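You operate a simulated robot arm through the tools that you are given. There is no shell and no other tool. Be economical: measure what you need, move in short steps, check, and stop when the job is done.

You run a simulated two-armed robot. Do the job below in one go: nothing can be reset, and whatever is moved stays where it is left.

## Task
Try both plug gauges in bush 1: cream tray if good, blue if tight, black if worn.
Fine: each gauge goes back on its stand.

The check looks at the end state, three seconds after you hand in, the way a careful person would. Anything else that was tipped, shoved, dropped, spilled or broken makes it a failure.

## Robot
Two 7-joint arms with fingered hands on one trunk, on a base that drives. Base frame: it is fixed to the floor where the robot stands at the start and does not move with it; the origin is under the middle of the robot, x ahead of it, y to its left, z up. Lengths are in m, angles in rad, forces in N, time in s.
The left shoulder is at the start at [0.07, 0.172, 1.277], the right one opposite. Places, roughly: dish cream [0.9, -0.2, 0.9]; dish blue [0.9, -0.3, 0.9]; dish black [0.9, -0.4, 0.9]. Payload 5 kg a hand.
Tool frame (each hand has its own): the origin (TCP) lies between the finger pads and is the grasp point; the fingertips stand 0.043 m ahead of it; z points along the fingers, y is the line along which they close. The gripper opens to 0.144 m. The gripper's body begins 0.05 m behind the TCP. The gripper is a hand of 5 fingers: y runs from the thumb to the fingers, the wrist lies at [-0.021, -0.124, -0.221] in the tool frame, and closing takes about 1.5 s.
Orientation is that of the tool frame in the base frame, as a unit quaternion [x, y, z, w]. With the fingers straight down and the wrist toward the robot, the tool's x, y and z point along [0, 1, 0], [1, 0, 0] and [0, 0, -1] of the base frame.

## Interface
- The arms move only by the tool step_arm. It takes "left_steps", "right_steps" or both (then of equal length, played together; a hand with none holds still); each is one flat list of numbers, 6 for each row, row after row: the shift along the base's x, y, z in m, then the turn, a rotation vector about the base's x, y, z in rad. In form: [tx, ty, tz, wx, wy, wz, tx, ty, tz, wx, wy, wz, ...]. A call has 1 to 20 rows; each row shifts and turns the commanded pose from where the row before left it. "left_jaw" and "right_jaw" are, for a hand that has rows, the finger opening in m, from 0 to 0.144, set as the call begins (left out, the last holds). A row lasts 0.2 s, in which the tool goes at most 0.05 m and 0.15 rad; a call with a longer step from one row to the next is refused whole, and so is a gripper value outside its range. A pose out of reach is approached as far as the arm can. The call stops where the force on the tool passes 50 N (or 10 N more than at its start, if that is more) or the arm is blocked; 0.2 s more then pass. Each finger travels about 0.045 m/s and halts on what it meets, pressing with about 30 N; the grip force reading is that of the motor and also rises with nothing between the fingers. The clock runs only during rows and for 0.2 s after the last one: add rows that do not move to give the fingers time. The reply holds the time, the measured pose of the TCP, the force on the tool along the base axes, the opening and the grip force, in the units named above and with some noise.
- Cameras (640 x 400 px; columns grow to the right, rows downward): "scene" is now at [0.1397, -0.0282, 1.5253]; the picture's right is [-0.29, -0.96, 0.00], its down [-0.44, 0.14, -0.89] and it looks along [0.85, -0.26, -0.46] (base axes); focal length 275 px, centre (320, 200). "left" rides on the left gripper at [-0.086, -0.108, -0.168] in its tool frame; the picture's right is [-0.80, -0.28, 0.53], its down [0.54, -0.73, 0.42] and it looks along [0.27, 0.63, 0.73] (tool axes); focal length 275 px, centre (320, 200). "right" rides on the right gripper at [0.086, -0.108, -0.168] in its tool frame; the picture's right is [-0.80, 0.28, -0.53], its down [-0.54, -0.73, 0.42] and it looks along [-0.27, 0.63, 0.73] (tool axes); focal length 275 px, centre (320, 200). There is no depth. A picture from a camera that has moved, and an enlarged one, comes with that camera's place and axes in the base frame and with its lens.
- camera(camera): a new picture of that camera. The clock stands still meanwhile.
- lift_body(by): slides the trunk up (or, below 0, down) by that many m; the arms and the scene camera ride with it, the base frame stays. It gives what a move gives, with no picture.
- base_move(legs): drives the robot by 1 to 6 legs, each [ahead, left, turn to the left] in m, m and rad, along the robot's own axes; the way and the turn of a leg run together, so that a leg with both is an arc; at most 1.5 m and 3.142 rad a leg. The arms and the cameras ride along, it lands a little off, and it stops where it bumps. It gives what a move gives.
- set_grasp(shape, hand): the hand has 5 fingers and takes this shape, open, in about a second: jaw (thumb against the fingers, like two jaws); tri (thumb and two fingers); tip (a fingertip pinch); poke (one finger out to press); point (the index stretched); flat (the hand flat); cup (the hand cupped); fist (a fist). The gripper value then closes the fingers along that shape, each until it touches; the sizes above hold for jaw. It gives what a move gives, with no picture.
- head_to(pan, tilt): turns the head with the scene camera to pan (to the left, within 1.501 rad either way) and tilt (down, from -0.506 to 1.204), counted from straight ahead of the robot. It gives what a move gives.
- close_up(camera, box): a new picture of the part [left, top, right, bottom] of that camera's present view, enlarged. The clock stands still meanwhile.
- finish_job(): hands the job in; it is judged then, once.

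Work in short steps. Places have to be worked out from the pictures, the camera data and where the tool is seen: move nearer, look again, correct. Check each grasp and each placing, and mend what went wrong. You have 120 turns and 88 pictures in all, those below and enlarged ones among them. Open the grippers and draw the arms clear of the work before you hand the job in, unless the task says otherwise; then end with one line.

The tools are called after "Emit:" by a JSON object that holds its "op" and its "data". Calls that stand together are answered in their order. step_arm: Moves the arms, as the interface text tells. Its arguments: {"type":"object","properties":{"left_steps":{"type":"array","items":{"type":"number"}},"left_jaw":{"type":"number"},"right_steps":{"type":"array","items":{"type":"number"}},"right_jaw":{"type":"number"}},"required":[]} The other tools are called the same way: lift_body (by) slides the trunk up or down; set_grasp (shape, hand) gives the hand a shape; base_move (legs) drives the base; head_to (pan, tilt) turns the head that bears the scene camera; camera (camera) takes a picture; close_up (camera, box) takes an enlarged picture of a part of a camera's view; finish_job () hands the job in.

At the start:

```text
time: 0.0
left_eef_pos: [0.6583, 0.1795, 1.1452]
left_ee_rot: [0.707, 0.707, -0.001, 0.0]
left_force: [-0.2, 0.1, 0.2]
left_finger_gap: 0.1436
left_grasp_force: 0.1
left_shape: jaw
right_eef_pos: [0.6635, -0.4788, 1.249]
right_ee_rot: [0.707, 0.708, -0.001, -0.001]
right_force: [-0.9, -0.2, -0.2]
right_finger_gap: 0.1437
right_grasp_force: 0.0
right_shape: jaw
trunk travel left (down, up): [-0.375, 0.565]
robot x, y, heading: [-0.0005, -0.0016, -0.002]
head pan, tilt: [-0.3, 0.475]
```

scene: 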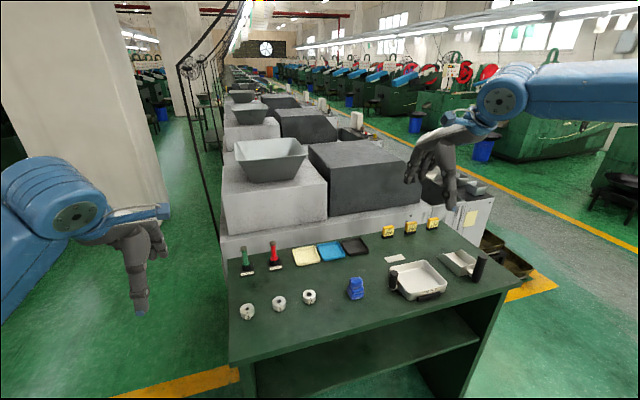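
right: 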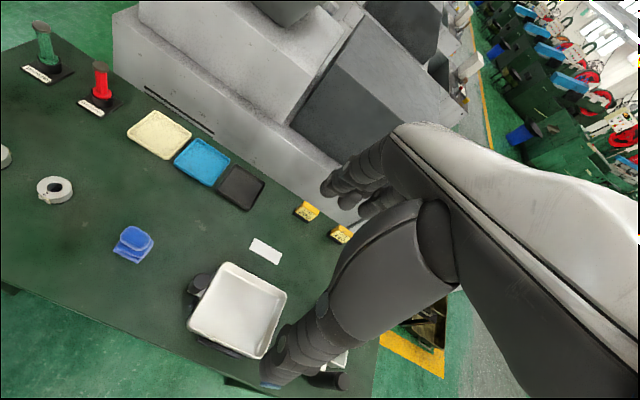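
left: 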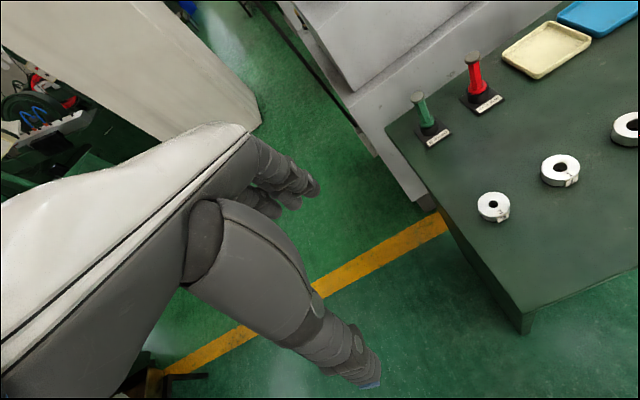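

The scene shows the two gauges (green, red), three bushes and three trays. I zoom in to read the labels on the bushes and gauges.

Emit:
{"op": "close_up", "data": {"camera": "scene", "box": [225, 230, 385, 330]}}

Emit:
{"op": "close_up", "data": {"camera": "left", "box": [400, 40, 640, 230]}}

```text
4.00 times, centred on (305, 280) of scene
camera zoom: at [0.1397, -0.0282, 1.5253], right [-0.29, -0.96, 0.0], down [-0.44, 0.14, -0.89], along [0.85, -0.26, -0.46], focal length 1098 px, centre (380, -120)
```

zoom: 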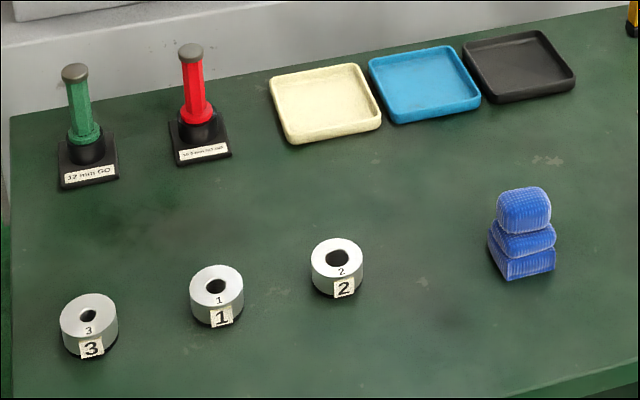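

```text
2.11 times, centred on (520, 135) of left
camera zoom: at [0.55, 0.0953, 1.3129], right [-0.28, -0.8, -0.53], down [-0.73, 0.54, -0.42], along [0.63, 0.27, -0.73], focal length 580 px, centre (-101, 337)
```

zoom: 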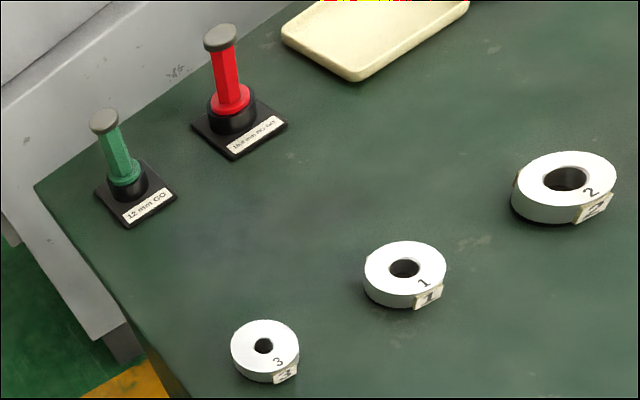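

Bush 1 is at about (0.71, -0.08), green GO gauge at about (0.90, 0.00) and the red one at about (0.90, -0.09), with handle tops at about z 0.98. I bring the right hand high and near the gauges, and move the left arm aside.

Emit:
{"op": "step_arm", "data": {"right_steps": [0.014, 0.036, -0.012, 0, 0, 0, 0.014, 0.036, -0.012, 0, 0, 0, 0.014, 0.036, -0.012, 0, 0, 0, 0.014, 0.036, -0.012, 0, 0, 0, 0.014, 0.036, -0.012, 0, 0, 0, 0.014, 0.036, -0.012, 0, 0, 0, 0.014, 0.036, -0.012, 0, 0, 0, 0.014, 0.036, -0.012, 0, 0, 0, 0.014, 0.036, -0.012, 0, 0, 0, 0.014, 0.036, -0.012, 0, 0, 0], "left_steps": [0, 0.03, 0.01, 0, 0, 0, 0, 0.03, 0.01, 0, 0, 0, 0, 0.03, 0.01, 0, 0, 0, 0, 0.03, 0.01, 0, 0, 0, 0, 0.03, 0.01, 0, 0, 0, 0, 0.03, 0.01, 0, 0, 0, 0, 0.03, 0.01, 0, 0, 0, 0, 0, 0, 0, 0, 0, 0, 0, 0, 0, 0, 0, 0, 0, 0, 0, 0, 0]}}

Emit:
{"op": "camera", "data": {"camera": "right"}}

Emit:
{"op": "close_up", "data": {"camera": "scene", "box": [225, 230, 385, 330]}}

```text
time: 2.2
left_eef_pos: [0.66, 0.3934, 1.2142]
left_ee_rot: [0.707, 0.707, -0.001, 0.0]
left_force: [1.1, 0.6, -0.9]
left_finger_gap: 0.1438
left_grasp_force: 0.0
left_shape: jaw
right_eef_pos: [0.806, -0.1195, 1.1276]
right_ee_rot: [0.707, 0.707, 0.0, 0.0]
right_force: [0.0, 0.0, 0.2]
right_finger_gap: 0.1439
right_grasp_force: 0.0
right_shape: jaw
trunk travel left (down, up): [-0.375, 0.565]
robot x, y, heading: [0.0038, 0.0016, 0.002]
head pan, tilt: [-0.3, 0.475]
```

```text
82 pictures are left
camera right: at [0.698, -0.0329, 1.2954], right [0.28, -0.8, 0.53], down [-0.73, -0.54, -0.42], along [0.63, -0.27, -0.73], focal length 275 px, centre (320, 200)
```

right: 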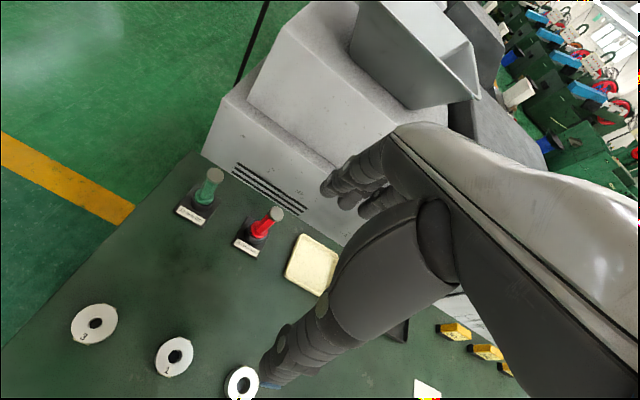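

```text
4.00 times, centred on (305, 280) of scene
camera zoom: at [0.1423, -0.0263, 1.5251], right [-0.3, -0.96, 0.0], down [-0.44, 0.13, -0.89], along [0.85, -0.26, -0.46], focal length 1098 px, centre (380, -120)
```

zoom: 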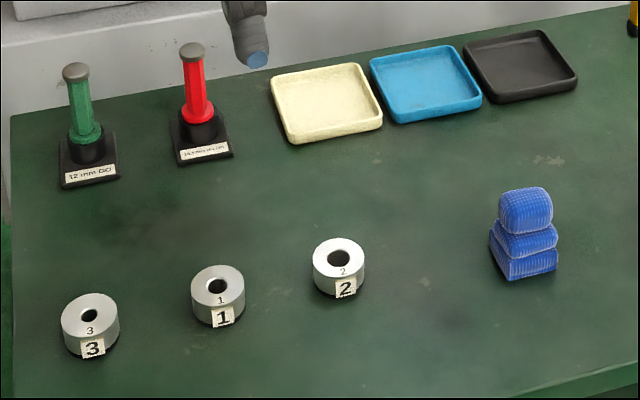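

I look closely at the gauges and bushes from the right-hand camera.

Emit:
{"op": "close_up", "data": {"camera": "right", "box": [160, 150, 320, 270]}}

Emit:
{"op": "close_up", "data": {"camera": "right", "box": [60, 290, 260, 400]}}

```text
3.33 times, centred on (240, 210) of right
camera zoom: at [0.698, -0.0329, 1.2954], right [0.28, -0.8, 0.53], down [-0.73, -0.54, -0.42], along [0.63, -0.27, -0.73], focal length 918 px, centre (587, 167)
```

zoom: 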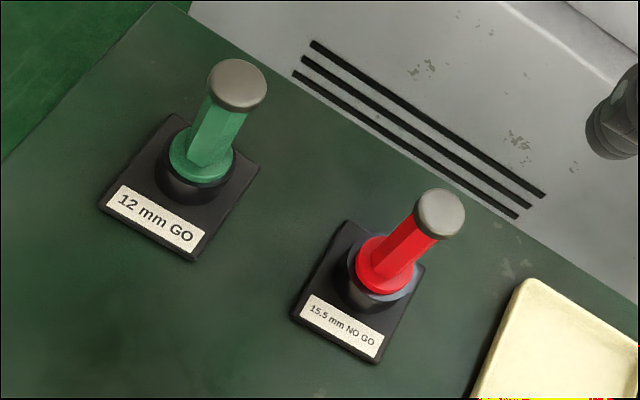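

```text
3.20 times, centred on (160, 345) of right
camera zoom: at [0.698, -0.0329, 1.2954], right [0.28, -0.8, 0.53], down [-0.73, -0.54, -0.42], along [0.63, -0.27, -0.73], focal length 881 px, centre (832, -264)
```

zoom: 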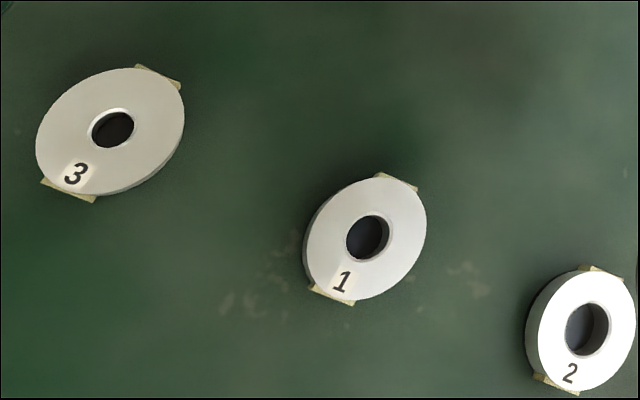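

Gauges read "12 mm GO" (green, ≈(0.906,-0.002)) and "15.5 mm NO GO" (red, ≈(0.908,-0.096)). I go over the green gauge with a narrower opening, still above its knob.

Emit:
{"op": "step_arm", "data": {"right_steps": [0.019, 0.0235, -0.0075, 0, 0, 0, 0.019, 0.0235, -0.0075, 0, 0, 0, 0.019, 0.0235, -0.0075, 0, 0, 0, 0.019, 0.0235, -0.0075, 0, 0, 0, 0.019, 0.0235, -0.0075, 0, 0, 0, 0, 0, 0, 0, 0, 0, 0, 0, 0, 0, 0, 0], "right_jaw": 0.08}}

Emit:
{"op": "camera", "data": {"camera": "right"}}

Emit:
{"op": "close_up", "data": {"camera": "scene", "box": [195, 180, 355, 280]}}

```text
time: 3.8
left_eef_pos: [0.6577, 0.3914, 1.2164]
left_ee_rot: [0.707, 0.707, 0.0, 0.0]
left_force: [-0.2, 0.5, 0.1]
left_finger_gap: 0.1438
left_grasp_force: 0.0
left_shape: jaw
right_eef_pos: [0.8147, -0.1106, 1.1239]
right_ee_rot: [0.706, 0.708, 0.001, 0.0]
right_force: [0.7, 0.7, 0.1]
right_finger_gap: 0.0804
right_grasp_force: 0.1
right_shape: jaw
right hand out of reach, approached as far as the arm can: row 1, 2, 3, 4, 5
trunk travel left (down, up): [-0.375, 0.565]
robot x, y, heading: [-0.0019, -0.0005, 0.002]
head pan, tilt: [-0.3, 0.475]
```

```text
78 pictures are left
camera right: at [0.7072, -0.0245, 1.292], right [0.29, -0.8, 0.53], down [-0.72, -0.54, -0.42], along [0.63, -0.27, -0.73], focal length 275 px, centre (320, 200)
```

right: 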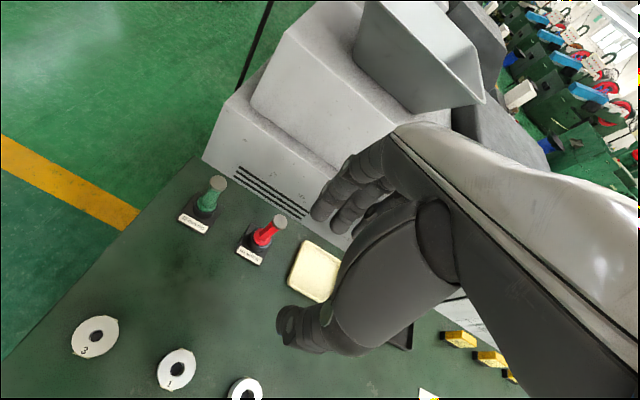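

```text
4.00 times, centred on (275, 230) of scene
camera zoom: at [0.14, -0.0279, 1.5253], right [-0.29, -0.96, 0.0], down [-0.44, 0.13, -0.89], along [0.85, -0.26, -0.46], focal length 1098 px, centre (500, 80)
```

zoom: 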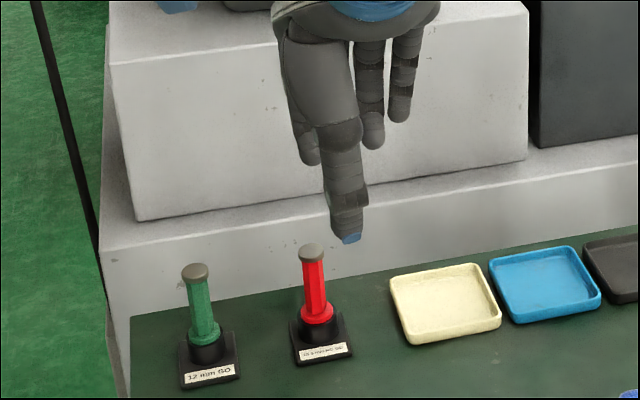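

The spot is out of reach from here, so I drive the base 0.2 left and 0.1 ahead (table edge is at about x 0.58, still well clear).

Emit:
{"op": "base_move", "data": {"legs": [[0.0, 0.2, 0], [0.1, 0, 0]]}}

Emit:
{"op": "camera", "data": {"camera": "right"}}

Emit:
{"op": "camera", "data": {"camera": "scene"}}

```text
time: 6.1
left_eef_pos: [0.7545, 0.5904, 1.2153]
left_ee_rot: [0.707, 0.707, 0.0, 0.001]
left_force: [0.5, 0.9, 0.6]
left_finger_gap: 0.1438
left_grasp_force: 0.1
left_shape: jaw
right_eef_pos: [0.9115, 0.0882, 1.1242]
right_ee_rot: [0.705, 0.709, 0.0, 0.001]
right_force: [-0.3, -0.1, 0.0]
right_finger_gap: 0.0804
right_grasp_force: 0.0
right_shape: jaw
trunk travel left (down, up): [-0.375, 0.565]
robot x, y, heading: [0.0969, 0.2029, 0.003]
head pan, tilt: [-0.3, 0.475]
```

```text
76 pictures are left
camera right: at [0.8041, 0.1744, 1.2925], right [0.29, -0.8, 0.53], down [-0.72, -0.54, -0.42], along [0.63, -0.27, -0.73], focal length 275 px, centre (320, 200)
```

right: 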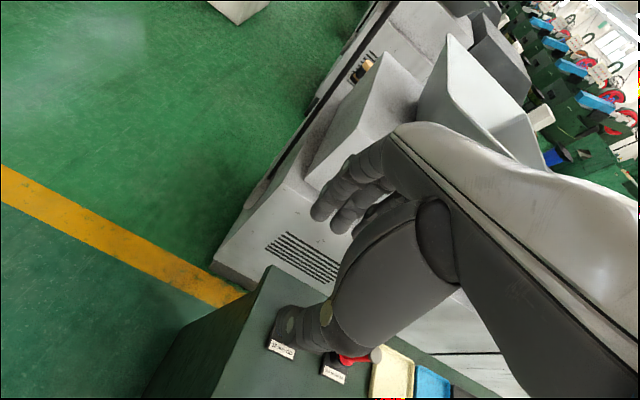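

```text
75 pictures are left
camera scene: at [0.2369, 0.1705, 1.5255], right [-0.29, -0.96, 0.0], down [-0.44, 0.13, -0.89], along [0.85, -0.26, -0.46], focal length 275 px, centre (320, 200)
```

scene: 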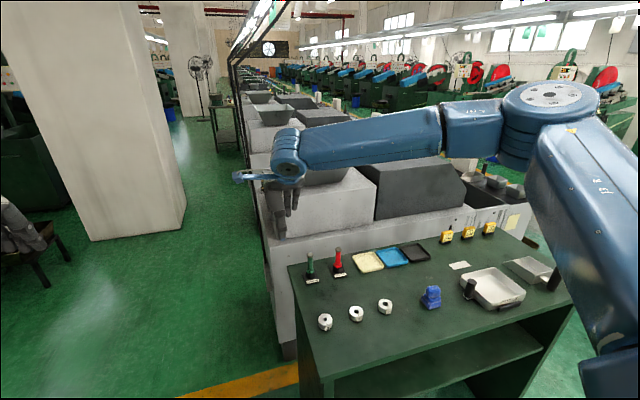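

Now the gauge should be in reach; I move over the green gauge and lower to about z 1.06, then look.

Emit:
{"op": "step_arm", "data": {"right_steps": [-0.001, -0.0185, -0.013, 0, 0, 0, -0.001, -0.0185, -0.013, 0, 0, 0, -0.001, -0.0185, -0.013, 0, 0, 0, -0.001, -0.0185, -0.013, 0, 0, 0, -0.001, -0.0185, -0.013, 0, 0, 0, 0, 0, 0, 0, 0, 0]}}

Emit:
{"op": "head_to", "data": {"pan": -0.3, "tilt": 0.7}}

Emit:
{"op": "camera", "data": {"camera": "right"}}

Emit:
{"op": "camera", "data": {"camera": "scene"}}

```text
time: 7.5
left_eef_pos: [0.7554, 0.5903, 1.2163]
left_ee_rot: [0.706, 0.708, 0.0, 0.001]
left_force: [-0.7, -0.3, 0.2]
left_finger_gap: 0.1438
left_grasp_force: 0.0
left_shape: jaw
right_eef_pos: [0.9087, -0.0039, 1.0592]
right_ee_rot: [0.706, 0.708, 0.0, 0.0]
right_force: [0.4, -0.9, 0.8]
right_finger_gap: 0.0806
right_grasp_force: 0.0
right_shape: jaw
trunk travel left (down, up): [-0.375, 0.565]
robot x, y, heading: [0.0999, 0.196, 0.004]
head pan, tilt: [-0.3, 0.475]
```

```text
time: 8.3
left_eef_pos: [0.7549, 0.5899, 1.2158]
left_ee_rot: [0.706, 0.708, 0.0, -0.001]
left_force: [-0.1, -0.2, -0.6]
left_finger_gap: 0.1441
left_grasp_force: 0.0
left_shape: jaw
right_eef_pos: [0.9085, -0.0036, 1.0601]
right_ee_rot: [0.706, 0.708, 0.001, -0.001]
right_force: [-0.1, -0.7, 0.5]
right_finger_gap: 0.0801
right_grasp_force: 0.1
right_shape: jaw
trunk travel left (down, up): [-0.375, 0.565]
robot x, y, heading: [0.0942, 0.1936, -0.002]
head pan, tilt: [-0.3, 0.7]
```

```text
74 pictures are left
camera right: at [0.8005, 0.0821, 1.2278], right [0.29, -0.8, 0.53], down [-0.72, -0.54, -0.42], along [0.63, -0.26, -0.73], focal length 275 px, centre (320, 200)
```

right: 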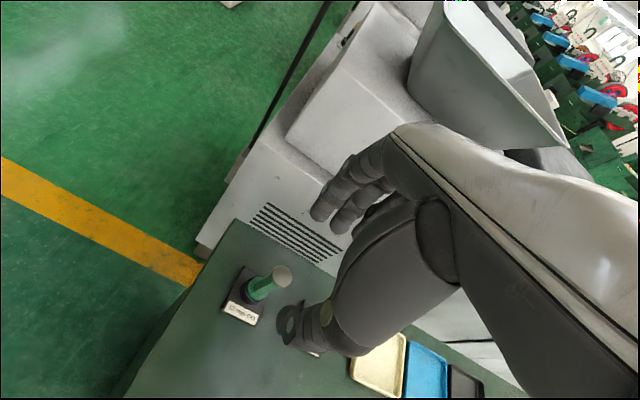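

```text
73 pictures are left
camera scene: at [0.2311, 0.1712, 1.5055], right [-0.29, -0.96, 0.0], down [-0.62, 0.19, -0.77], along [0.73, -0.23, -0.64], focal length 275 px, centre (320, 200)
```

scene: 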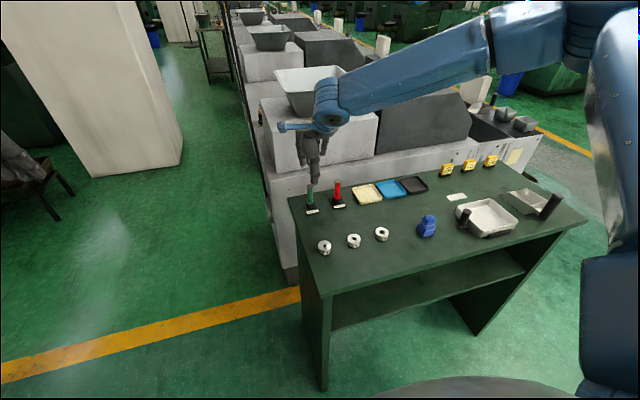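

The knob is estimated at (0.9065, 0.000). I zoom in to check the finger geometry before lowering.

Emit:
{"op": "close_up", "data": {"camera": "scene", "box": [270, 120, 390, 220]}}

Emit:
{"op": "close_up", "data": {"camera": "right", "box": [200, 140, 440, 380]}}

```text
4.00 times, centred on (330, 170) of scene
camera zoom: at [0.2311, 0.1712, 1.5055], right [-0.29, -0.96, 0.0], down [-0.62, 0.19, -0.77], along [0.73, -0.23, -0.64], focal length 1098 px, centre (280, 320)
```

zoom: 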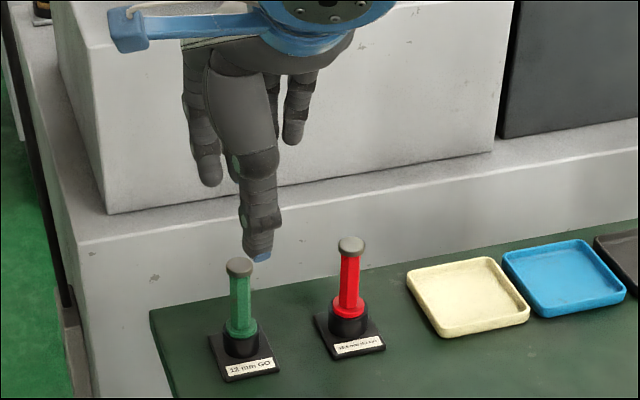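

```text
1.67 times, centred on (320, 260) of right
camera zoom: at [0.8005, 0.0821, 1.2278], right [0.29, -0.8, 0.53], down [-0.72, -0.54, -0.42], along [0.63, -0.26, -0.73], focal length 459 px, centre (320, 100)
```

zoom: 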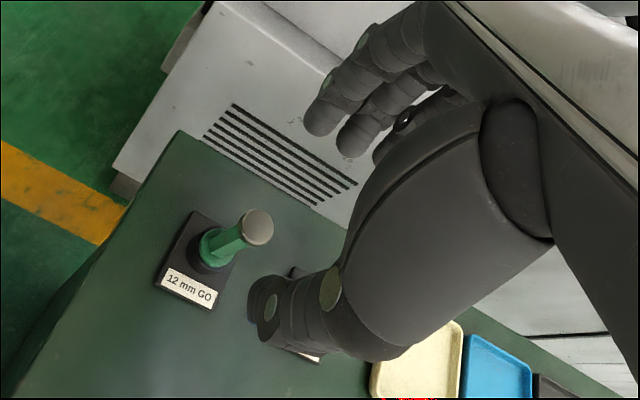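

Alignment looks right; I lower to z 0.985 so the thumb and fingers straddle the knob, and check.

Emit:
{"op": "step_arm", "data": {"right_steps": [-0.001, 0.002, -0.015, 0, 0, 0, -0.001, 0.002, -0.015, 0, 0, 0, 0, 0, -0.015, 0, 0, 0, 0, 0, -0.015, 0, 0, 0, 0, 0, -0.015, 0, 0, 0, 0, 0, 0, 0, 0, 0]}}

Emit:
{"op": "close_up", "data": {"camera": "right", "box": [200, 140, 440, 380]}}

Emit:
{"op": "close_up", "data": {"camera": "scene", "box": [270, 120, 390, 220]}}

```text
time: 9.7
left_eef_pos: [0.7555, 0.5889, 1.2166]
left_ee_rot: [0.707, 0.707, 0.0, -0.001]
left_force: [-0.8, 0.8, -0.3]
left_finger_gap: 0.1439
left_grasp_force: 0.0
left_shape: jaw
right_eef_pos: [0.9063, 0.0, 0.9834]
right_ee_rot: [0.706, 0.708, 0.0, -0.001]
right_force: [1.2, -1.4, 0.2]
right_finger_gap: 0.0804
right_grasp_force: 0.2
right_shape: jaw
trunk travel left (down, up): [-0.375, 0.565]
robot x, y, heading: [0.0968, 0.1952, 0.007]
head pan, tilt: [-0.3, 0.7]
```

```text
1.67 times, centred on (320, 260) of right
camera zoom: at [0.7978, 0.0853, 1.152], right [0.29, -0.8, 0.53], down [-0.72, -0.54, -0.42], along [0.63, -0.26, -0.73], focal length 459 px, centre (320, 100)
```

zoom: 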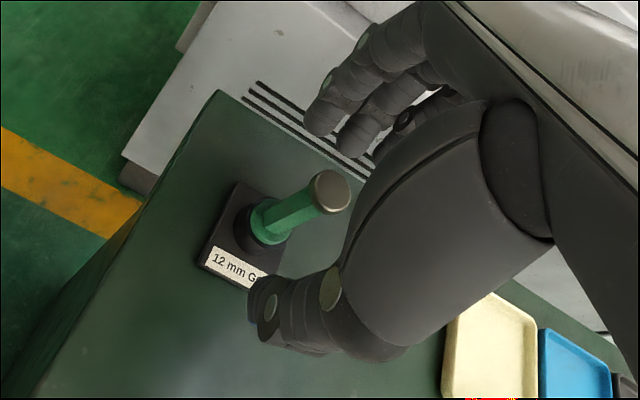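

```text
4.00 times, centred on (330, 170) of scene
camera zoom: at [0.2308, 0.1715, 1.5055], right [-0.29, -0.96, 0.0], down [-0.62, 0.19, -0.76], along [0.73, -0.23, -0.64], focal length 1098 px, centre (280, 320)
```

zoom: 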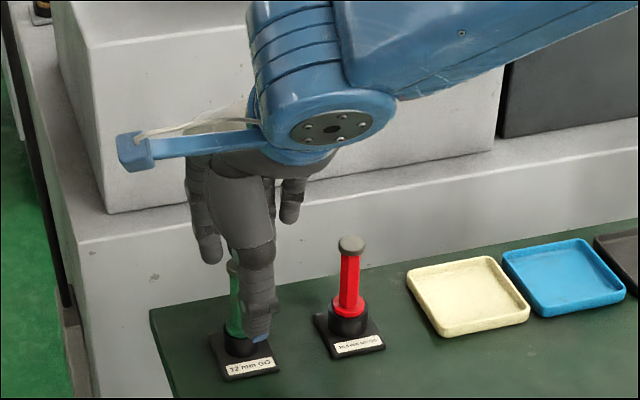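

The knob sits between thumb and fingers; I lower another 1.5 cm and close with a few waiting rows.

Emit:
{"op": "step_arm", "data": {"right_steps": [0, 0, -0.0075, 0, 0, 0, 0, 0, -0.0075, 0, 0, 0, 0, 0, 0, 0, 0, 0]}}

Emit:
{"op": "step_arm", "data": {"right_steps": [0, 0, 0, 0, 0, 0, 0, 0, 0, 0, 0, 0, 0, 0, 0, 0, 0, 0, 0, 0, 0, 0, 0, 0, 0, 0, 0, 0, 0, 0, 0, 0, 0, 0, 0, 0, 0, 0, 0, 0, 0, 0, 0, 0, 0, 0, 0, 0], "right_jaw": 0.0}}

Emit:
{"op": "close_up", "data": {"camera": "right", "box": [200, 140, 440, 380]}}

Emit:
{"op": "close_up", "data": {"camera": "scene", "box": [270, 120, 390, 220]}}

```text
time: 10.5
left_eef_pos: [0.7558, 0.5897, 1.2154]
left_ee_rot: [0.706, 0.708, 0.0, 0.0]
left_force: [0.2, -0.5, 0.4]
left_finger_gap: 0.1438
left_grasp_force: 0.1
left_shape: jaw
right_eef_pos: [0.9066, -0.0008, 0.969]
right_ee_rot: [0.706, 0.708, 0.0, 0.0]
right_force: [0.2, -0.9, -0.1]
right_finger_gap: 0.0801
right_grasp_force: 0.0
right_shape: jaw
trunk travel left (down, up): [-0.375, 0.565]
robot x, y, heading: [0.0966, 0.1966, 0.002]
head pan, tilt: [-0.3, 0.7]
```

```text
time: 12.3
left_eef_pos: [0.7556, 0.5899, 1.2161]
left_ee_rot: [0.707, 0.707, 0.001, 0.0]
left_force: [0.5, -0.2, 0.5]
left_finger_gap: 0.1438
left_grasp_force: 0.1
left_shape: jaw
right_eef_pos: [0.9067, -0.0016, 0.9689]
right_ee_rot: [0.706, 0.708, 0.0, -0.001]
right_force: [-1.1, 0.0, 1.6]
right_finger_gap: 0.0063
right_grasp_force: 29.8
right_shape: jaw
trunk travel left (down, up): [-0.375, 0.565]
robot x, y, heading: [0.0967, 0.1963, 0.004]
head pan, tilt: [-0.3, 0.7]
```

```text
1.67 times, centred on (320, 260) of right
camera zoom: at [0.7983, 0.0853, 1.1373], right [0.29, -0.8, 0.53], down [-0.72, -0.54, -0.42], along [0.63, -0.26, -0.73], focal length 459 px, centre (320, 100)
```

zoom: 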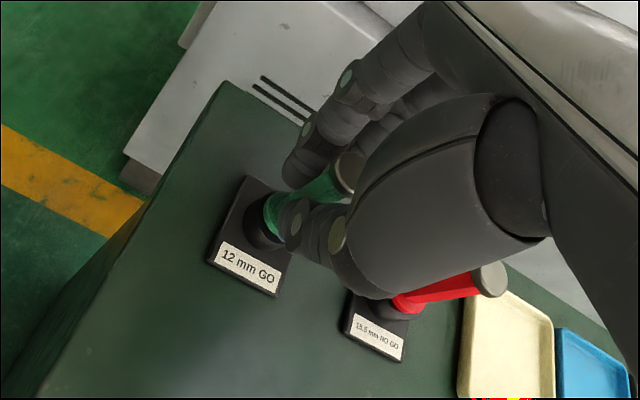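

```text
4.00 times, centred on (330, 170) of scene
camera zoom: at [0.231, 0.1713, 1.5055], right [-0.29, -0.96, 0.0], down [-0.62, 0.19, -0.76], along [0.73, -0.23, -0.64], focal length 1098 px, centre (280, 320)
```

zoom: 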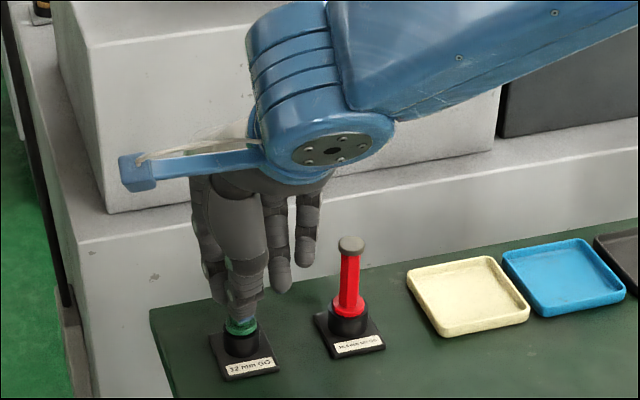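

The thumb and index appear to hold the handle. I lift straight up 6 cm slowly to see whether the gauge comes along.

Emit:
{"op": "step_arm", "data": {"right_steps": [0, 0, 0.008, 0, 0, 0, 0, 0, 0.008, 0, 0, 0, 0, 0, 0.008, 0, 0, 0, 0, 0, 0.009, 0, 0, 0, 0, 0, 0.009, 0, 0, 0, 0, 0, 0.009, 0, 0, 0, 0, 0, 0.009, 0, 0, 0]}}

Emit:
{"op": "close_up", "data": {"camera": "scene", "box": [270, 120, 390, 220]}}

Emit:
{"op": "close_up", "data": {"camera": "right", "box": [200, 140, 440, 380]}}

```text
time: 13.9
left_eef_pos: [0.7547, 0.5892, 1.216]
left_ee_rot: [0.706, 0.708, 0.0, 0.0]
left_force: [0.0, 0.4, -0.1]
left_finger_gap: 0.1437
left_grasp_force: 0.1
left_shape: jaw
right_eef_pos: [0.9061, 0.0003, 1.0289]
right_ee_rot: [0.705, 0.709, 0.0, -0.001]
right_force: [0.4, -0.7, -0.3]
right_finger_gap: 0.0062
right_grasp_force: 30.2
right_shape: jaw
trunk travel left (down, up): [-0.375, 0.565]
robot x, y, heading: [0.0965, 0.1957, -0.001]
head pan, tilt: [-0.3, 0.7]
```

```text
4.00 times, centred on (330, 170) of scene
camera zoom: at [0.2308, 0.1715, 1.5055], right [-0.29, -0.96, 0.0], down [-0.62, 0.19, -0.76], along [0.73, -0.23, -0.64], focal length 1098 px, centre (280, 320)
```

zoom: 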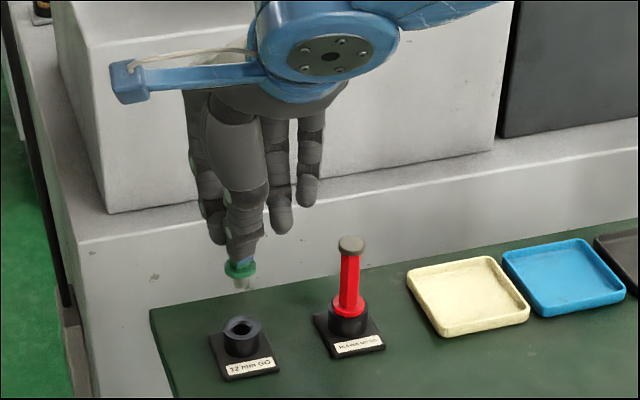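

```text
1.67 times, centred on (320, 260) of right
camera zoom: at [0.7977, 0.0848, 1.1975], right [0.29, -0.8, 0.53], down [-0.72, -0.54, -0.42], along [0.63, -0.26, -0.73], focal length 459 px, centre (320, 100)
```

zoom: 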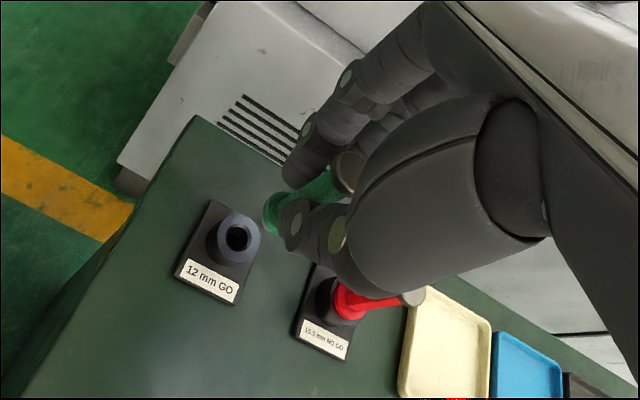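

The green gauge is held upright and came out cleanly. Now I carry it at z≈1.04 toward bush 1 at about (0.715, -0.079) and look.

Emit:
{"op": "step_arm", "data": {"right_steps": [0, 0, 0.012, 0, 0, 0, -0.024, -0.01, 0, 0, 0, 0, -0.024, -0.01, 0, 0, 0, 0, -0.024, -0.01, 0, 0, 0, 0, -0.024, -0.01, 0, 0, 0, 0, -0.024, -0.01, 0, 0, 0, 0, -0.024, -0.01, 0, 0, 0, 0, -0.024, -0.01, 0, 0, 0, 0, -0.023, -0.009, 0, 0, 0, 0, 0, 0, 0, 0, 0, 0, 0, 0, 0, 0, 0, 0]}}

Emit:
{"op": "camera", "data": {"camera": "right"}}

Emit:
{"op": "camera", "data": {"camera": "scene"}}

```text
time: 16.3
left_eef_pos: [0.7561, 0.5892, 1.2163]
left_ee_rot: [0.706, 0.708, 0.0, -0.001]
left_force: [-0.4, 0.6, 0.6]
left_finger_gap: 0.1437
left_grasp_force: 0.1
left_shape: jaw
right_eef_pos: [0.713, -0.077, 1.0416]
right_ee_rot: [0.706, 0.708, 0.001, 0.0]
right_force: [0.1, 0.0, -0.6]
right_finger_gap: 0.0063
right_grasp_force: 29.8
right_shape: jaw
trunk travel left (down, up): [-0.375, 0.565]
robot x, y, heading: [0.0911, 0.1972, 0.003]
head pan, tilt: [-0.3, 0.7]
```

```text
64 pictures are left
camera right: at [0.6059, 0.0074, 1.2093], right [0.29, -0.8, 0.53], down [-0.72, -0.54, -0.42], along [0.63, -0.26, -0.73], focal length 275 px, centre (320, 200)
```

right: 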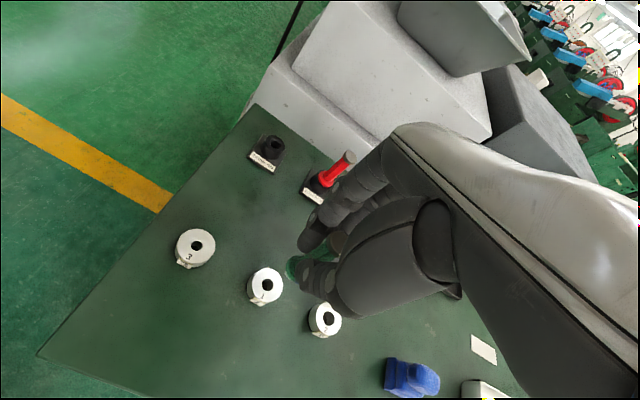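

```text
63 pictures are left
camera scene: at [0.2311, 0.1712, 1.5054], right [-0.29, -0.96, 0.0], down [-0.62, 0.19, -0.76], along [0.73, -0.23, -0.64], focal length 275 px, centre (320, 200)
```

scene: 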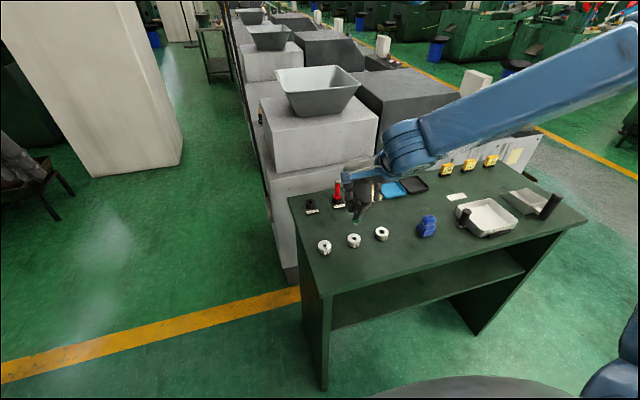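

Emit:
{"op": "close_up", "data": {"camera": "right", "box": [230, 230, 350, 340]}}

Emit:
{"op": "close_up", "data": {"camera": "scene", "box": [310, 180, 400, 260]}}

```text
3.64 times, centred on (290, 285) of right
camera zoom: at [0.6059, 0.0074, 1.2093], right [0.29, -0.8, 0.53], down [-0.72, -0.54, -0.42], along [0.63, -0.26, -0.73], focal length 1001 px, centre (429, -109)
```

zoom: 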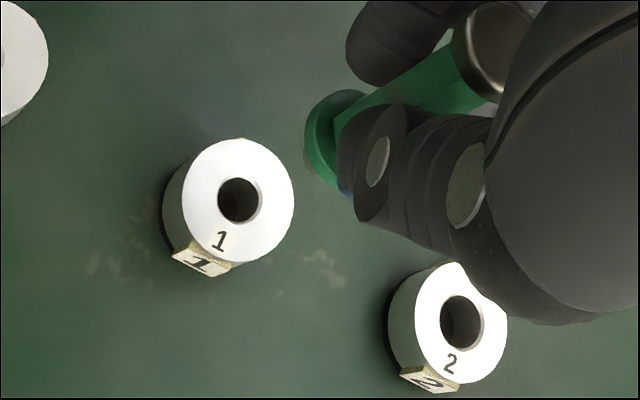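

```text
5.00 times, centred on (355, 220) of scene
camera zoom: at [0.2311, 0.1712, 1.5054], right [-0.29, -0.96, 0.0], down [-0.62, 0.19, -0.76], along [0.73, -0.23, -0.64], focal length 1373 px, centre (145, 100)
```

zoom: 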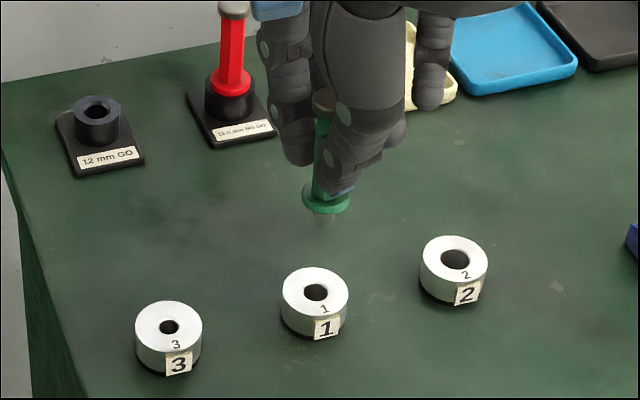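

Bush 1 bore is estimated at (0.715, -0.080), top z≈0.908, and the plug tip is ~0.075 below the TCP. I align and lower to just above the bush, then look.

Emit:
{"op": "step_arm", "data": {"right_steps": [0.001, -0.0015, -0.012, 0, 0, 0, 0.001, -0.0015, -0.012, 0, 0, 0, 0, 0, -0.012, 0, 0, 0, 0, 0, -0.008, 0, 0, 0, 0, 0, 0, 0, 0, 0, 0, 0, 0, 0, 0, 0]}}

Emit:
{"op": "close_up", "data": {"camera": "right", "box": [230, 210, 350, 300]}}

Emit:
{"op": "close_up", "data": {"camera": "scene", "box": [325, 200, 385, 260]}}

```text
time: 17.7
left_eef_pos: [0.7561, 0.5895, 1.2157]
left_ee_rot: [0.707, 0.708, -0.001, -0.001]
left_force: [0.2, 0.0, -0.5]
left_finger_gap: 0.1439
left_grasp_force: 0.0
left_shape: jaw
right_eef_pos: [0.7157, -0.0813, 0.997]
right_ee_rot: [0.706, 0.709, 0.001, -0.001]
right_force: [0.4, 0.6, -0.9]
right_finger_gap: 0.0059
right_grasp_force: 30.1
right_shape: jaw
trunk travel left (down, up): [-0.375, 0.565]
robot x, y, heading: [0.0952, 0.198, 0.002]
head pan, tilt: [-0.3, 0.7]
```

```text
4.44 times, centred on (290, 255) of right
camera zoom: at [0.6083, 0.0036, 1.1646], right [0.29, -0.8, 0.53], down [-0.72, -0.54, -0.42], along [0.63, -0.26, -0.73], focal length 1224 px, centre (453, -44)
```

zoom: 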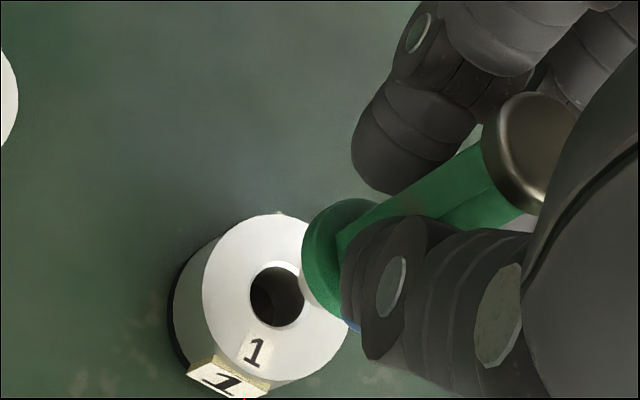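

```text
6.67 times, centred on (355, 230) of scene
camera zoom: at [0.2314, 0.1713, 1.5054], right [-0.29, -0.96, 0.0], down [-0.62, 0.19, -0.76], along [0.73, -0.23, -0.64], focal length 1831 px, centre (87, 0)
```

zoom: 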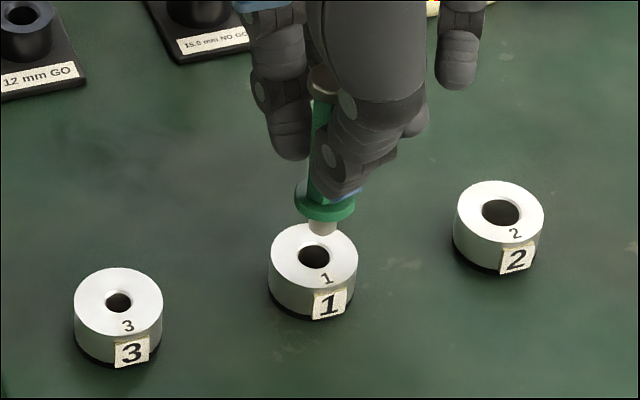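

The bore of bush 1 is right below, but the gauge leans slightly: its lower end is shifted to −y by about 3–4°. I rotate the tool about +x by 0.06 with a small shift to bring the plug vertical and over the bore, then look again.

Emit:
{"op": "step_arm", "data": {"right_steps": [0, -0.001, 0, 0.03, 0, 0, 0, -0.001, 0, 0.03, 0, 0, 0, 0, 0, 0, 0, 0, 0, 0, 0, 0, 0, 0]}}

Emit:
{"op": "close_up", "data": {"camera": "right", "box": [230, 210, 350, 300]}}

Emit:
{"op": "close_up", "data": {"camera": "scene", "box": [335, 205, 375, 245]}}

```text
time: 18.7
left_eef_pos: [0.7558, 0.5896, 1.216]
left_ee_rot: [0.707, 0.707, 0.0, 0.0]
left_force: [-0.1, 0.0, 0.0]
left_finger_gap: 0.1439
left_grasp_force: 0.1
left_shape: jaw
right_eef_pos: [0.7168, -0.0839, 0.998]
right_ee_rot: [0.706, 0.708, 0.023, -0.023]
right_force: [0.2, -0.7, -0.7]
right_finger_gap: 0.0063
right_grasp_force: 29.5
right_shape: jaw
trunk travel left (down, up): [-0.375, 0.565]
robot x, y, heading: [0.0964, 0.1992, 0.002]
head pan, tilt: [-0.3, 0.7]
```

```text
4.44 times, centred on (290, 255) of right
camera zoom: at [0.6085, -0.0088, 1.17], right [0.29, -0.83, 0.48], down [-0.72, -0.52, -0.46], along [0.63, -0.22, -0.75], focal length 1224 px, centre (453, -44)
```

zoom: 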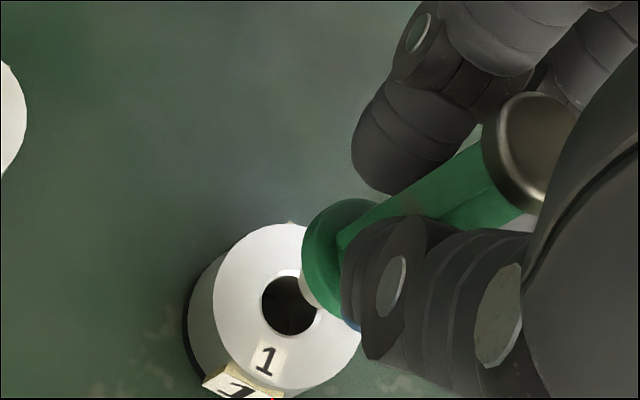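

```text
10.00 times, centred on (355, 225) of scene
camera zoom: at [0.2311, 0.171, 1.5054], right [-0.29, -0.96, 0.0], down [-0.62, 0.19, -0.76], along [0.73, -0.23, -0.64], focal length 2746 px, centre (-30, -50)
```

zoom: 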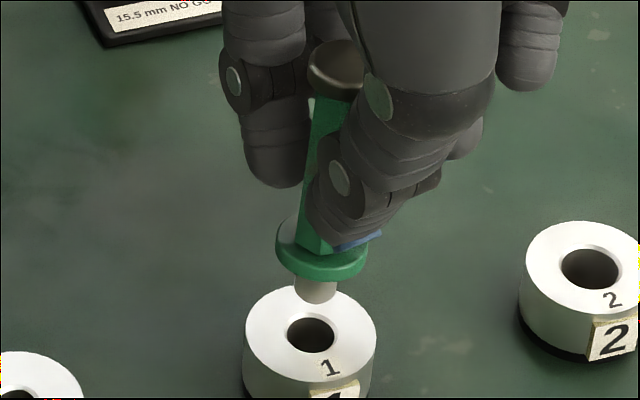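

In the scene view plug, collar and bore now line up vertically, and the right view agrees within ~1 mm. I lower gently by about 2 cm, watching force.

Emit:
{"op": "step_arm", "data": {"right_steps": [0, 0, -0.003, 0, 0, 0, 0, 0, -0.003, 0, 0, 0, 0, 0, -0.003, 0, 0, 0, 0, 0, -0.003, 0, 0, 0, 0, 0, -0.003, 0, 0, 0, 0, 0, -0.003, 0, 0, 0, 0, 0, 0, 0, 0, 0]}}

Emit:
{"op": "close_up", "data": {"camera": "right", "box": [230, 210, 350, 300]}}

Emit:
{"op": "close_up", "data": {"camera": "scene", "box": [335, 205, 375, 245]}}

```text
time: 20.3
left_eef_pos: [0.7551, 0.5897, 1.216]
left_ee_rot: [0.706, 0.708, 0.0, 0.001]
left_force: [0.2, -0.1, 0.6]
left_finger_gap: 0.1438
left_grasp_force: 0.1
left_shape: jaw
right_eef_pos: [0.7159, -0.0854, 0.9778]
right_ee_rot: [0.706, 0.707, 0.021, -0.022]
right_force: [0.3, 0.1, -1.5]
right_finger_gap: 0.0061
right_grasp_force: 29.6
right_shape: jaw
trunk travel left (down, up): [-0.375, 0.565]
robot x, y, heading: [0.0986, 0.1954, 0.005]
head pan, tilt: [-0.3, 0.7]
```

```text
4.44 times, centred on (290, 255) of right
camera zoom: at [0.6084, -0.0094, 1.1517], right [0.29, -0.83, 0.48], down [-0.72, -0.52, -0.46], along [0.63, -0.22, -0.75], focal length 1224 px, centre (453, -44)
```

zoom: 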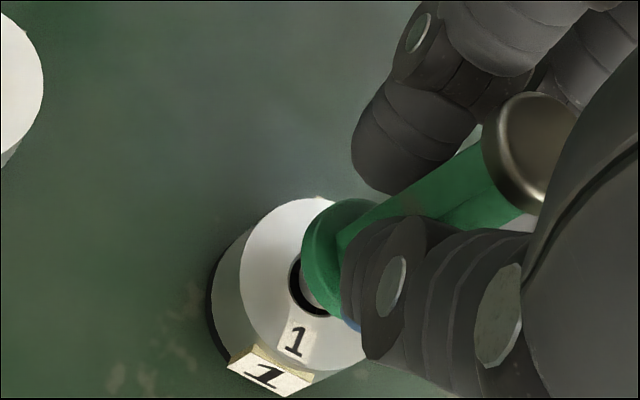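

```text
10.00 times, centred on (355, 225) of scene
camera zoom: at [0.2312, 0.1713, 1.5054], right [-0.29, -0.96, 0.0], down [-0.62, 0.19, -0.76], along [0.73, -0.23, -0.64], focal length 2746 px, centre (-30, -50)
```

zoom: 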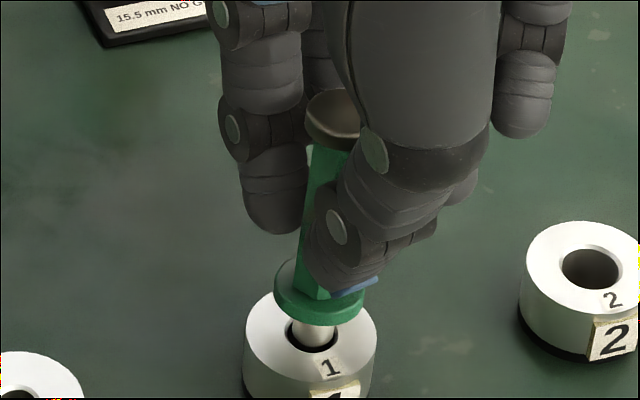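

The plug tip is at the mouth of the bore with even clearance and no force. I continue down in small steps.

Emit:
{"op": "step_arm", "data": {"right_steps": [0, 0.0005, -0.003, 0, 0, 0, 0, 0.0005, -0.003, 0, 0, 0, 0, 0, -0.003, 0, 0, 0, 0, 0, -0.002, 0, 0, 0, 0, 0, 0, 0, 0, 0]}}

Emit:
{"op": "close_up", "data": {"camera": "right", "box": [230, 210, 350, 300]}}

Emit:
{"op": "close_up", "data": {"camera": "scene", "box": [335, 205, 375, 245]}}

```text
time: 21.5
left_eef_pos: [0.7558, 0.5903, 1.2169]
left_ee_rot: [0.707, 0.708, 0.0, 0.0]
left_force: [0.0, -0.3, 0.3]
left_finger_gap: 0.1437
left_grasp_force: 0.0
left_shape: jaw
right_eef_pos: [0.7163, -0.0832, 0.9681]
right_ee_rot: [0.705, 0.708, 0.022, -0.021]
right_force: [0.5, -0.3, -0.7]
right_finger_gap: 0.0064
right_grasp_force: 29.2
right_shape: jaw
trunk travel left (down, up): [-0.375, 0.565]
robot x, y, heading: [0.0968, 0.1919, -0.002]
head pan, tilt: [-0.3, 0.7]
```

```text
4.44 times, centred on (290, 255) of right
camera zoom: at [0.6083, -0.008, 1.1412], right [0.29, -0.83, 0.48], down [-0.72, -0.52, -0.46], along [0.63, -0.22, -0.75], focal length 1224 px, centre (453, -44)
```

zoom: 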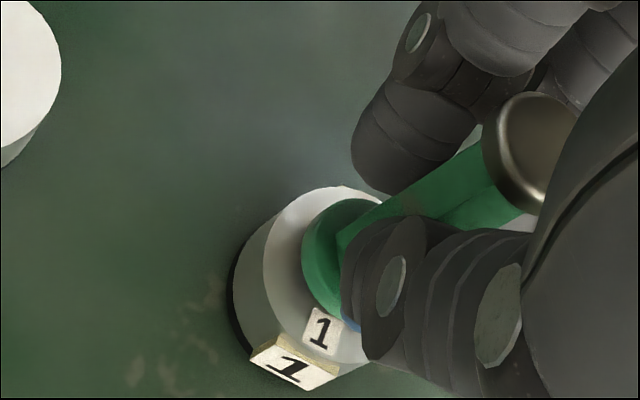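

```text
10.00 times, centred on (355, 225) of scene
camera zoom: at [0.2312, 0.1713, 1.5054], right [-0.29, -0.96, 0.0], down [-0.62, 0.19, -0.76], along [0.73, -0.23, -0.64], focal length 2746 px, centre (-30, -50)
```

zoom: 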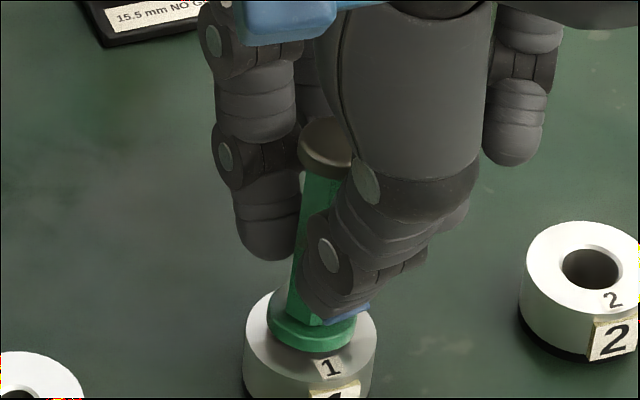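

The GO plug has entered freely. I lower a few more millimetres to seat the collar against the bush.

Emit:
{"op": "step_arm", "data": {"right_steps": [0, 0, -0.002, 0, 0, 0, 0, 0, -0.002, 0, 0, 0, 0, 0, -0.001, 0, 0, 0, 0, 0, -0.001, 0, 0, 0, 0, 0, 0, 0, 0, 0]}}

Emit:
{"op": "close_up", "data": {"camera": "scene", "box": [335, 205, 375, 245]}}

```text
time: 22.7
left_eef_pos: [0.7544, 0.5911, 1.2172]
left_ee_rot: [0.707, 0.708, 0.0, 0.001]
left_force: [0.1, -0.3, 0.2]
left_finger_gap: 0.1438
left_grasp_force: 0.0
left_shape: jaw
right_eef_pos: [0.7154, -0.0827, 0.9635]
right_ee_rot: [0.705, 0.708, 0.022, -0.022]
right_force: [-0.9, 1.1, 13.4]
right_finger_gap: 0.0065
right_grasp_force: 30.1
right_shape: jaw
trunk travel left (down, up): [-0.375, 0.565]
robot x, y, heading: [0.0978, 0.1983, 0.002]
head pan, tilt: [-0.3, 0.7]
```

```text
10.00 times, centred on (355, 225) of scene
camera zoom: at [0.2299, 0.172, 1.5057], right [-0.29, -0.96, 0.0], down [-0.62, 0.19, -0.77], along [0.73, -0.23, -0.64], focal length 2746 px, centre (-30, -50)
```

zoom: 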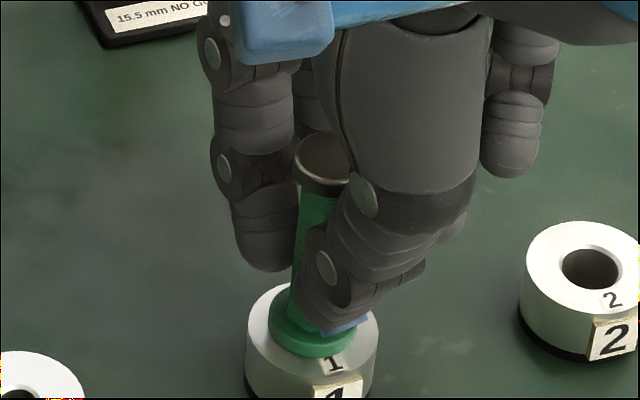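

The GO gauge seats fully (collar on the bush, 13 N). I draw it straight up, undo the small rotation, and carry it back over its stand.

Emit:
{"op": "step_arm", "data": {"right_steps": [0, 0, 0.005, 0, 0, 0, 0, 0, 0.01, 0, 0, 0, 0, 0, 0.01, 0, 0, 0, 0, 0, 0.015, 0, 0, 0, 0, 0, 0.015, 0, 0, 0, 0, 0, 0.015, -0.03, 0, 0, 0, 0, 0.008, -0.03, 0, 0, 0.024, 0.01, 0, 0, 0, 0, 0.024, 0.01, 0, 0, 0, 0, 0.024, 0.01, 0, 0, 0, 0, 0.024, 0.01, 0, 0, 0, 0, 0.024, 0.01, 0, 0, 0, 0, 0.024, 0.011, 0, 0, 0, 0, 0.024, 0.01, 0, 0, 0, 0, 0.023, 0.011, 0, 0, 0, 0, 0, 0, 0, 0, 0, 0, 0, 0, 0, 0, 0, 0]}}

Emit:
{"op": "close_up", "data": {"camera": "right", "box": [230, 210, 350, 300]}}

Emit:
{"op": "close_up", "data": {"camera": "scene", "box": [285, 155, 365, 215]}}

```text
time: 26.3
left_eef_pos: [0.7554, 0.5893, 1.2147]
left_ee_rot: [0.707, 0.707, 0.001, 0.0]
left_force: [-0.6, -0.6, 0.2]
left_finger_gap: 0.1441
left_grasp_force: 0.2
left_shape: jaw
right_eef_pos: [0.9056, -0.0006, 1.0399]
right_ee_rot: [0.706, 0.708, 0.001, 0.001]
right_force: [0.3, 0.1, -1.2]
right_finger_gap: 0.0065
right_grasp_force: 30.3
right_shape: jaw
trunk travel left (down, up): [-0.375, 0.565]
robot x, y, heading: [0.0953, 0.1962, 0.003]
head pan, tilt: [-0.3, 0.7]
```

```text
4.44 times, centred on (290, 255) of right
camera zoom: at [0.7981, 0.085, 1.2083], right [0.29, -0.8, 0.53], down [-0.72, -0.54, -0.42], along [0.63, -0.26, -0.73], focal length 1224 px, centre (453, -44)
```

zoom: 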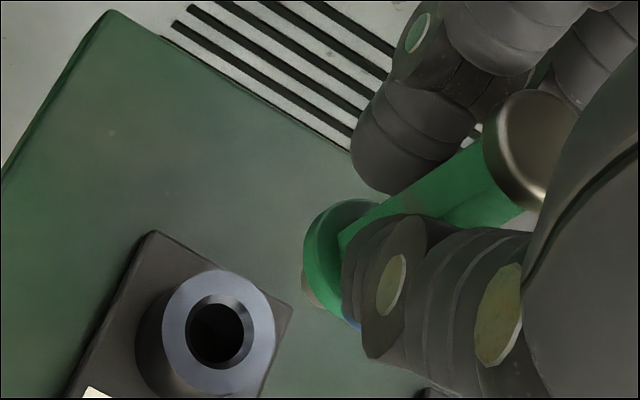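

```text
6.67 times, centred on (325, 185) of scene
camera zoom: at [0.2312, 0.1715, 1.5054], right [-0.29, -0.96, 0.0], down [-0.62, 0.19, -0.76], along [0.73, -0.23, -0.64], focal length 1831 px, centre (287, 300)
```

zoom: 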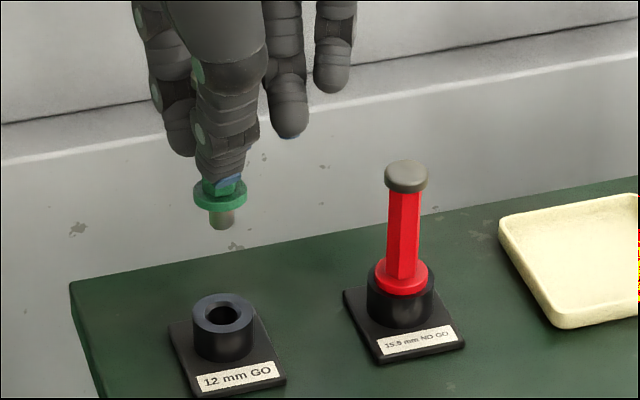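

The gauge is unchanged in the hand and lines up over its stand. I lower it along the same path it came out.

Emit:
{"op": "step_arm", "data": {"right_steps": [0.0008, 0, -0.01, 0, 0, 0, 0, 0, -0.01, 0, 0, 0, 0, 0, -0.01, 0, 0, 0, 0, 0, -0.008, 0, 0, 0, 0, 0, -0.007, 0, 0, 0, 0, 0, -0.006, 0, 0, 0, 0, 0, -0.006, 0, 0, 0, 0, 0, -0.006, 0, 0, 0, 0, 0, -0.005, 0, 0, 0, 0, 0, -0.002, 0, 0, 0, 0, 0, 0, 0, 0, 0]}}

Emit:
{"op": "close_up", "data": {"camera": "scene", "box": [285, 155, 365, 215]}}

```text
time: 28.7
left_eef_pos: [0.7556, 0.5907, 1.2152]
left_ee_rot: [0.706, 0.708, 0.0, 0.001]
left_force: [0.2, 1.0, 0.5]
left_finger_gap: 0.1437
left_grasp_force: 0.0
left_shape: jaw
right_eef_pos: [0.9076, -0.0013, 0.9702]
right_ee_rot: [0.706, 0.708, 0.001, -0.001]
right_force: [-0.5, 1.1, -0.5]
right_finger_gap: 0.0062
right_grasp_force: 30.1
right_shape: jaw
trunk travel left (down, up): [-0.375, 0.565]
robot x, y, heading: [0.0974, 0.1969, 0.003]
head pan, tilt: [-0.3, 0.7]
```

```text
6.67 times, centred on (325, 185) of scene
camera zoom: at [0.2312, 0.1714, 1.5054], right [-0.29, -0.96, 0.0], down [-0.62, 0.19, -0.76], along [0.73, -0.23, -0.64], focal length 1831 px, centre (287, 300)
```

zoom: 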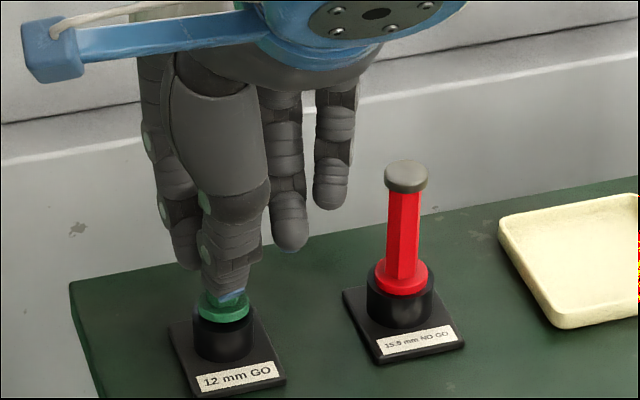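

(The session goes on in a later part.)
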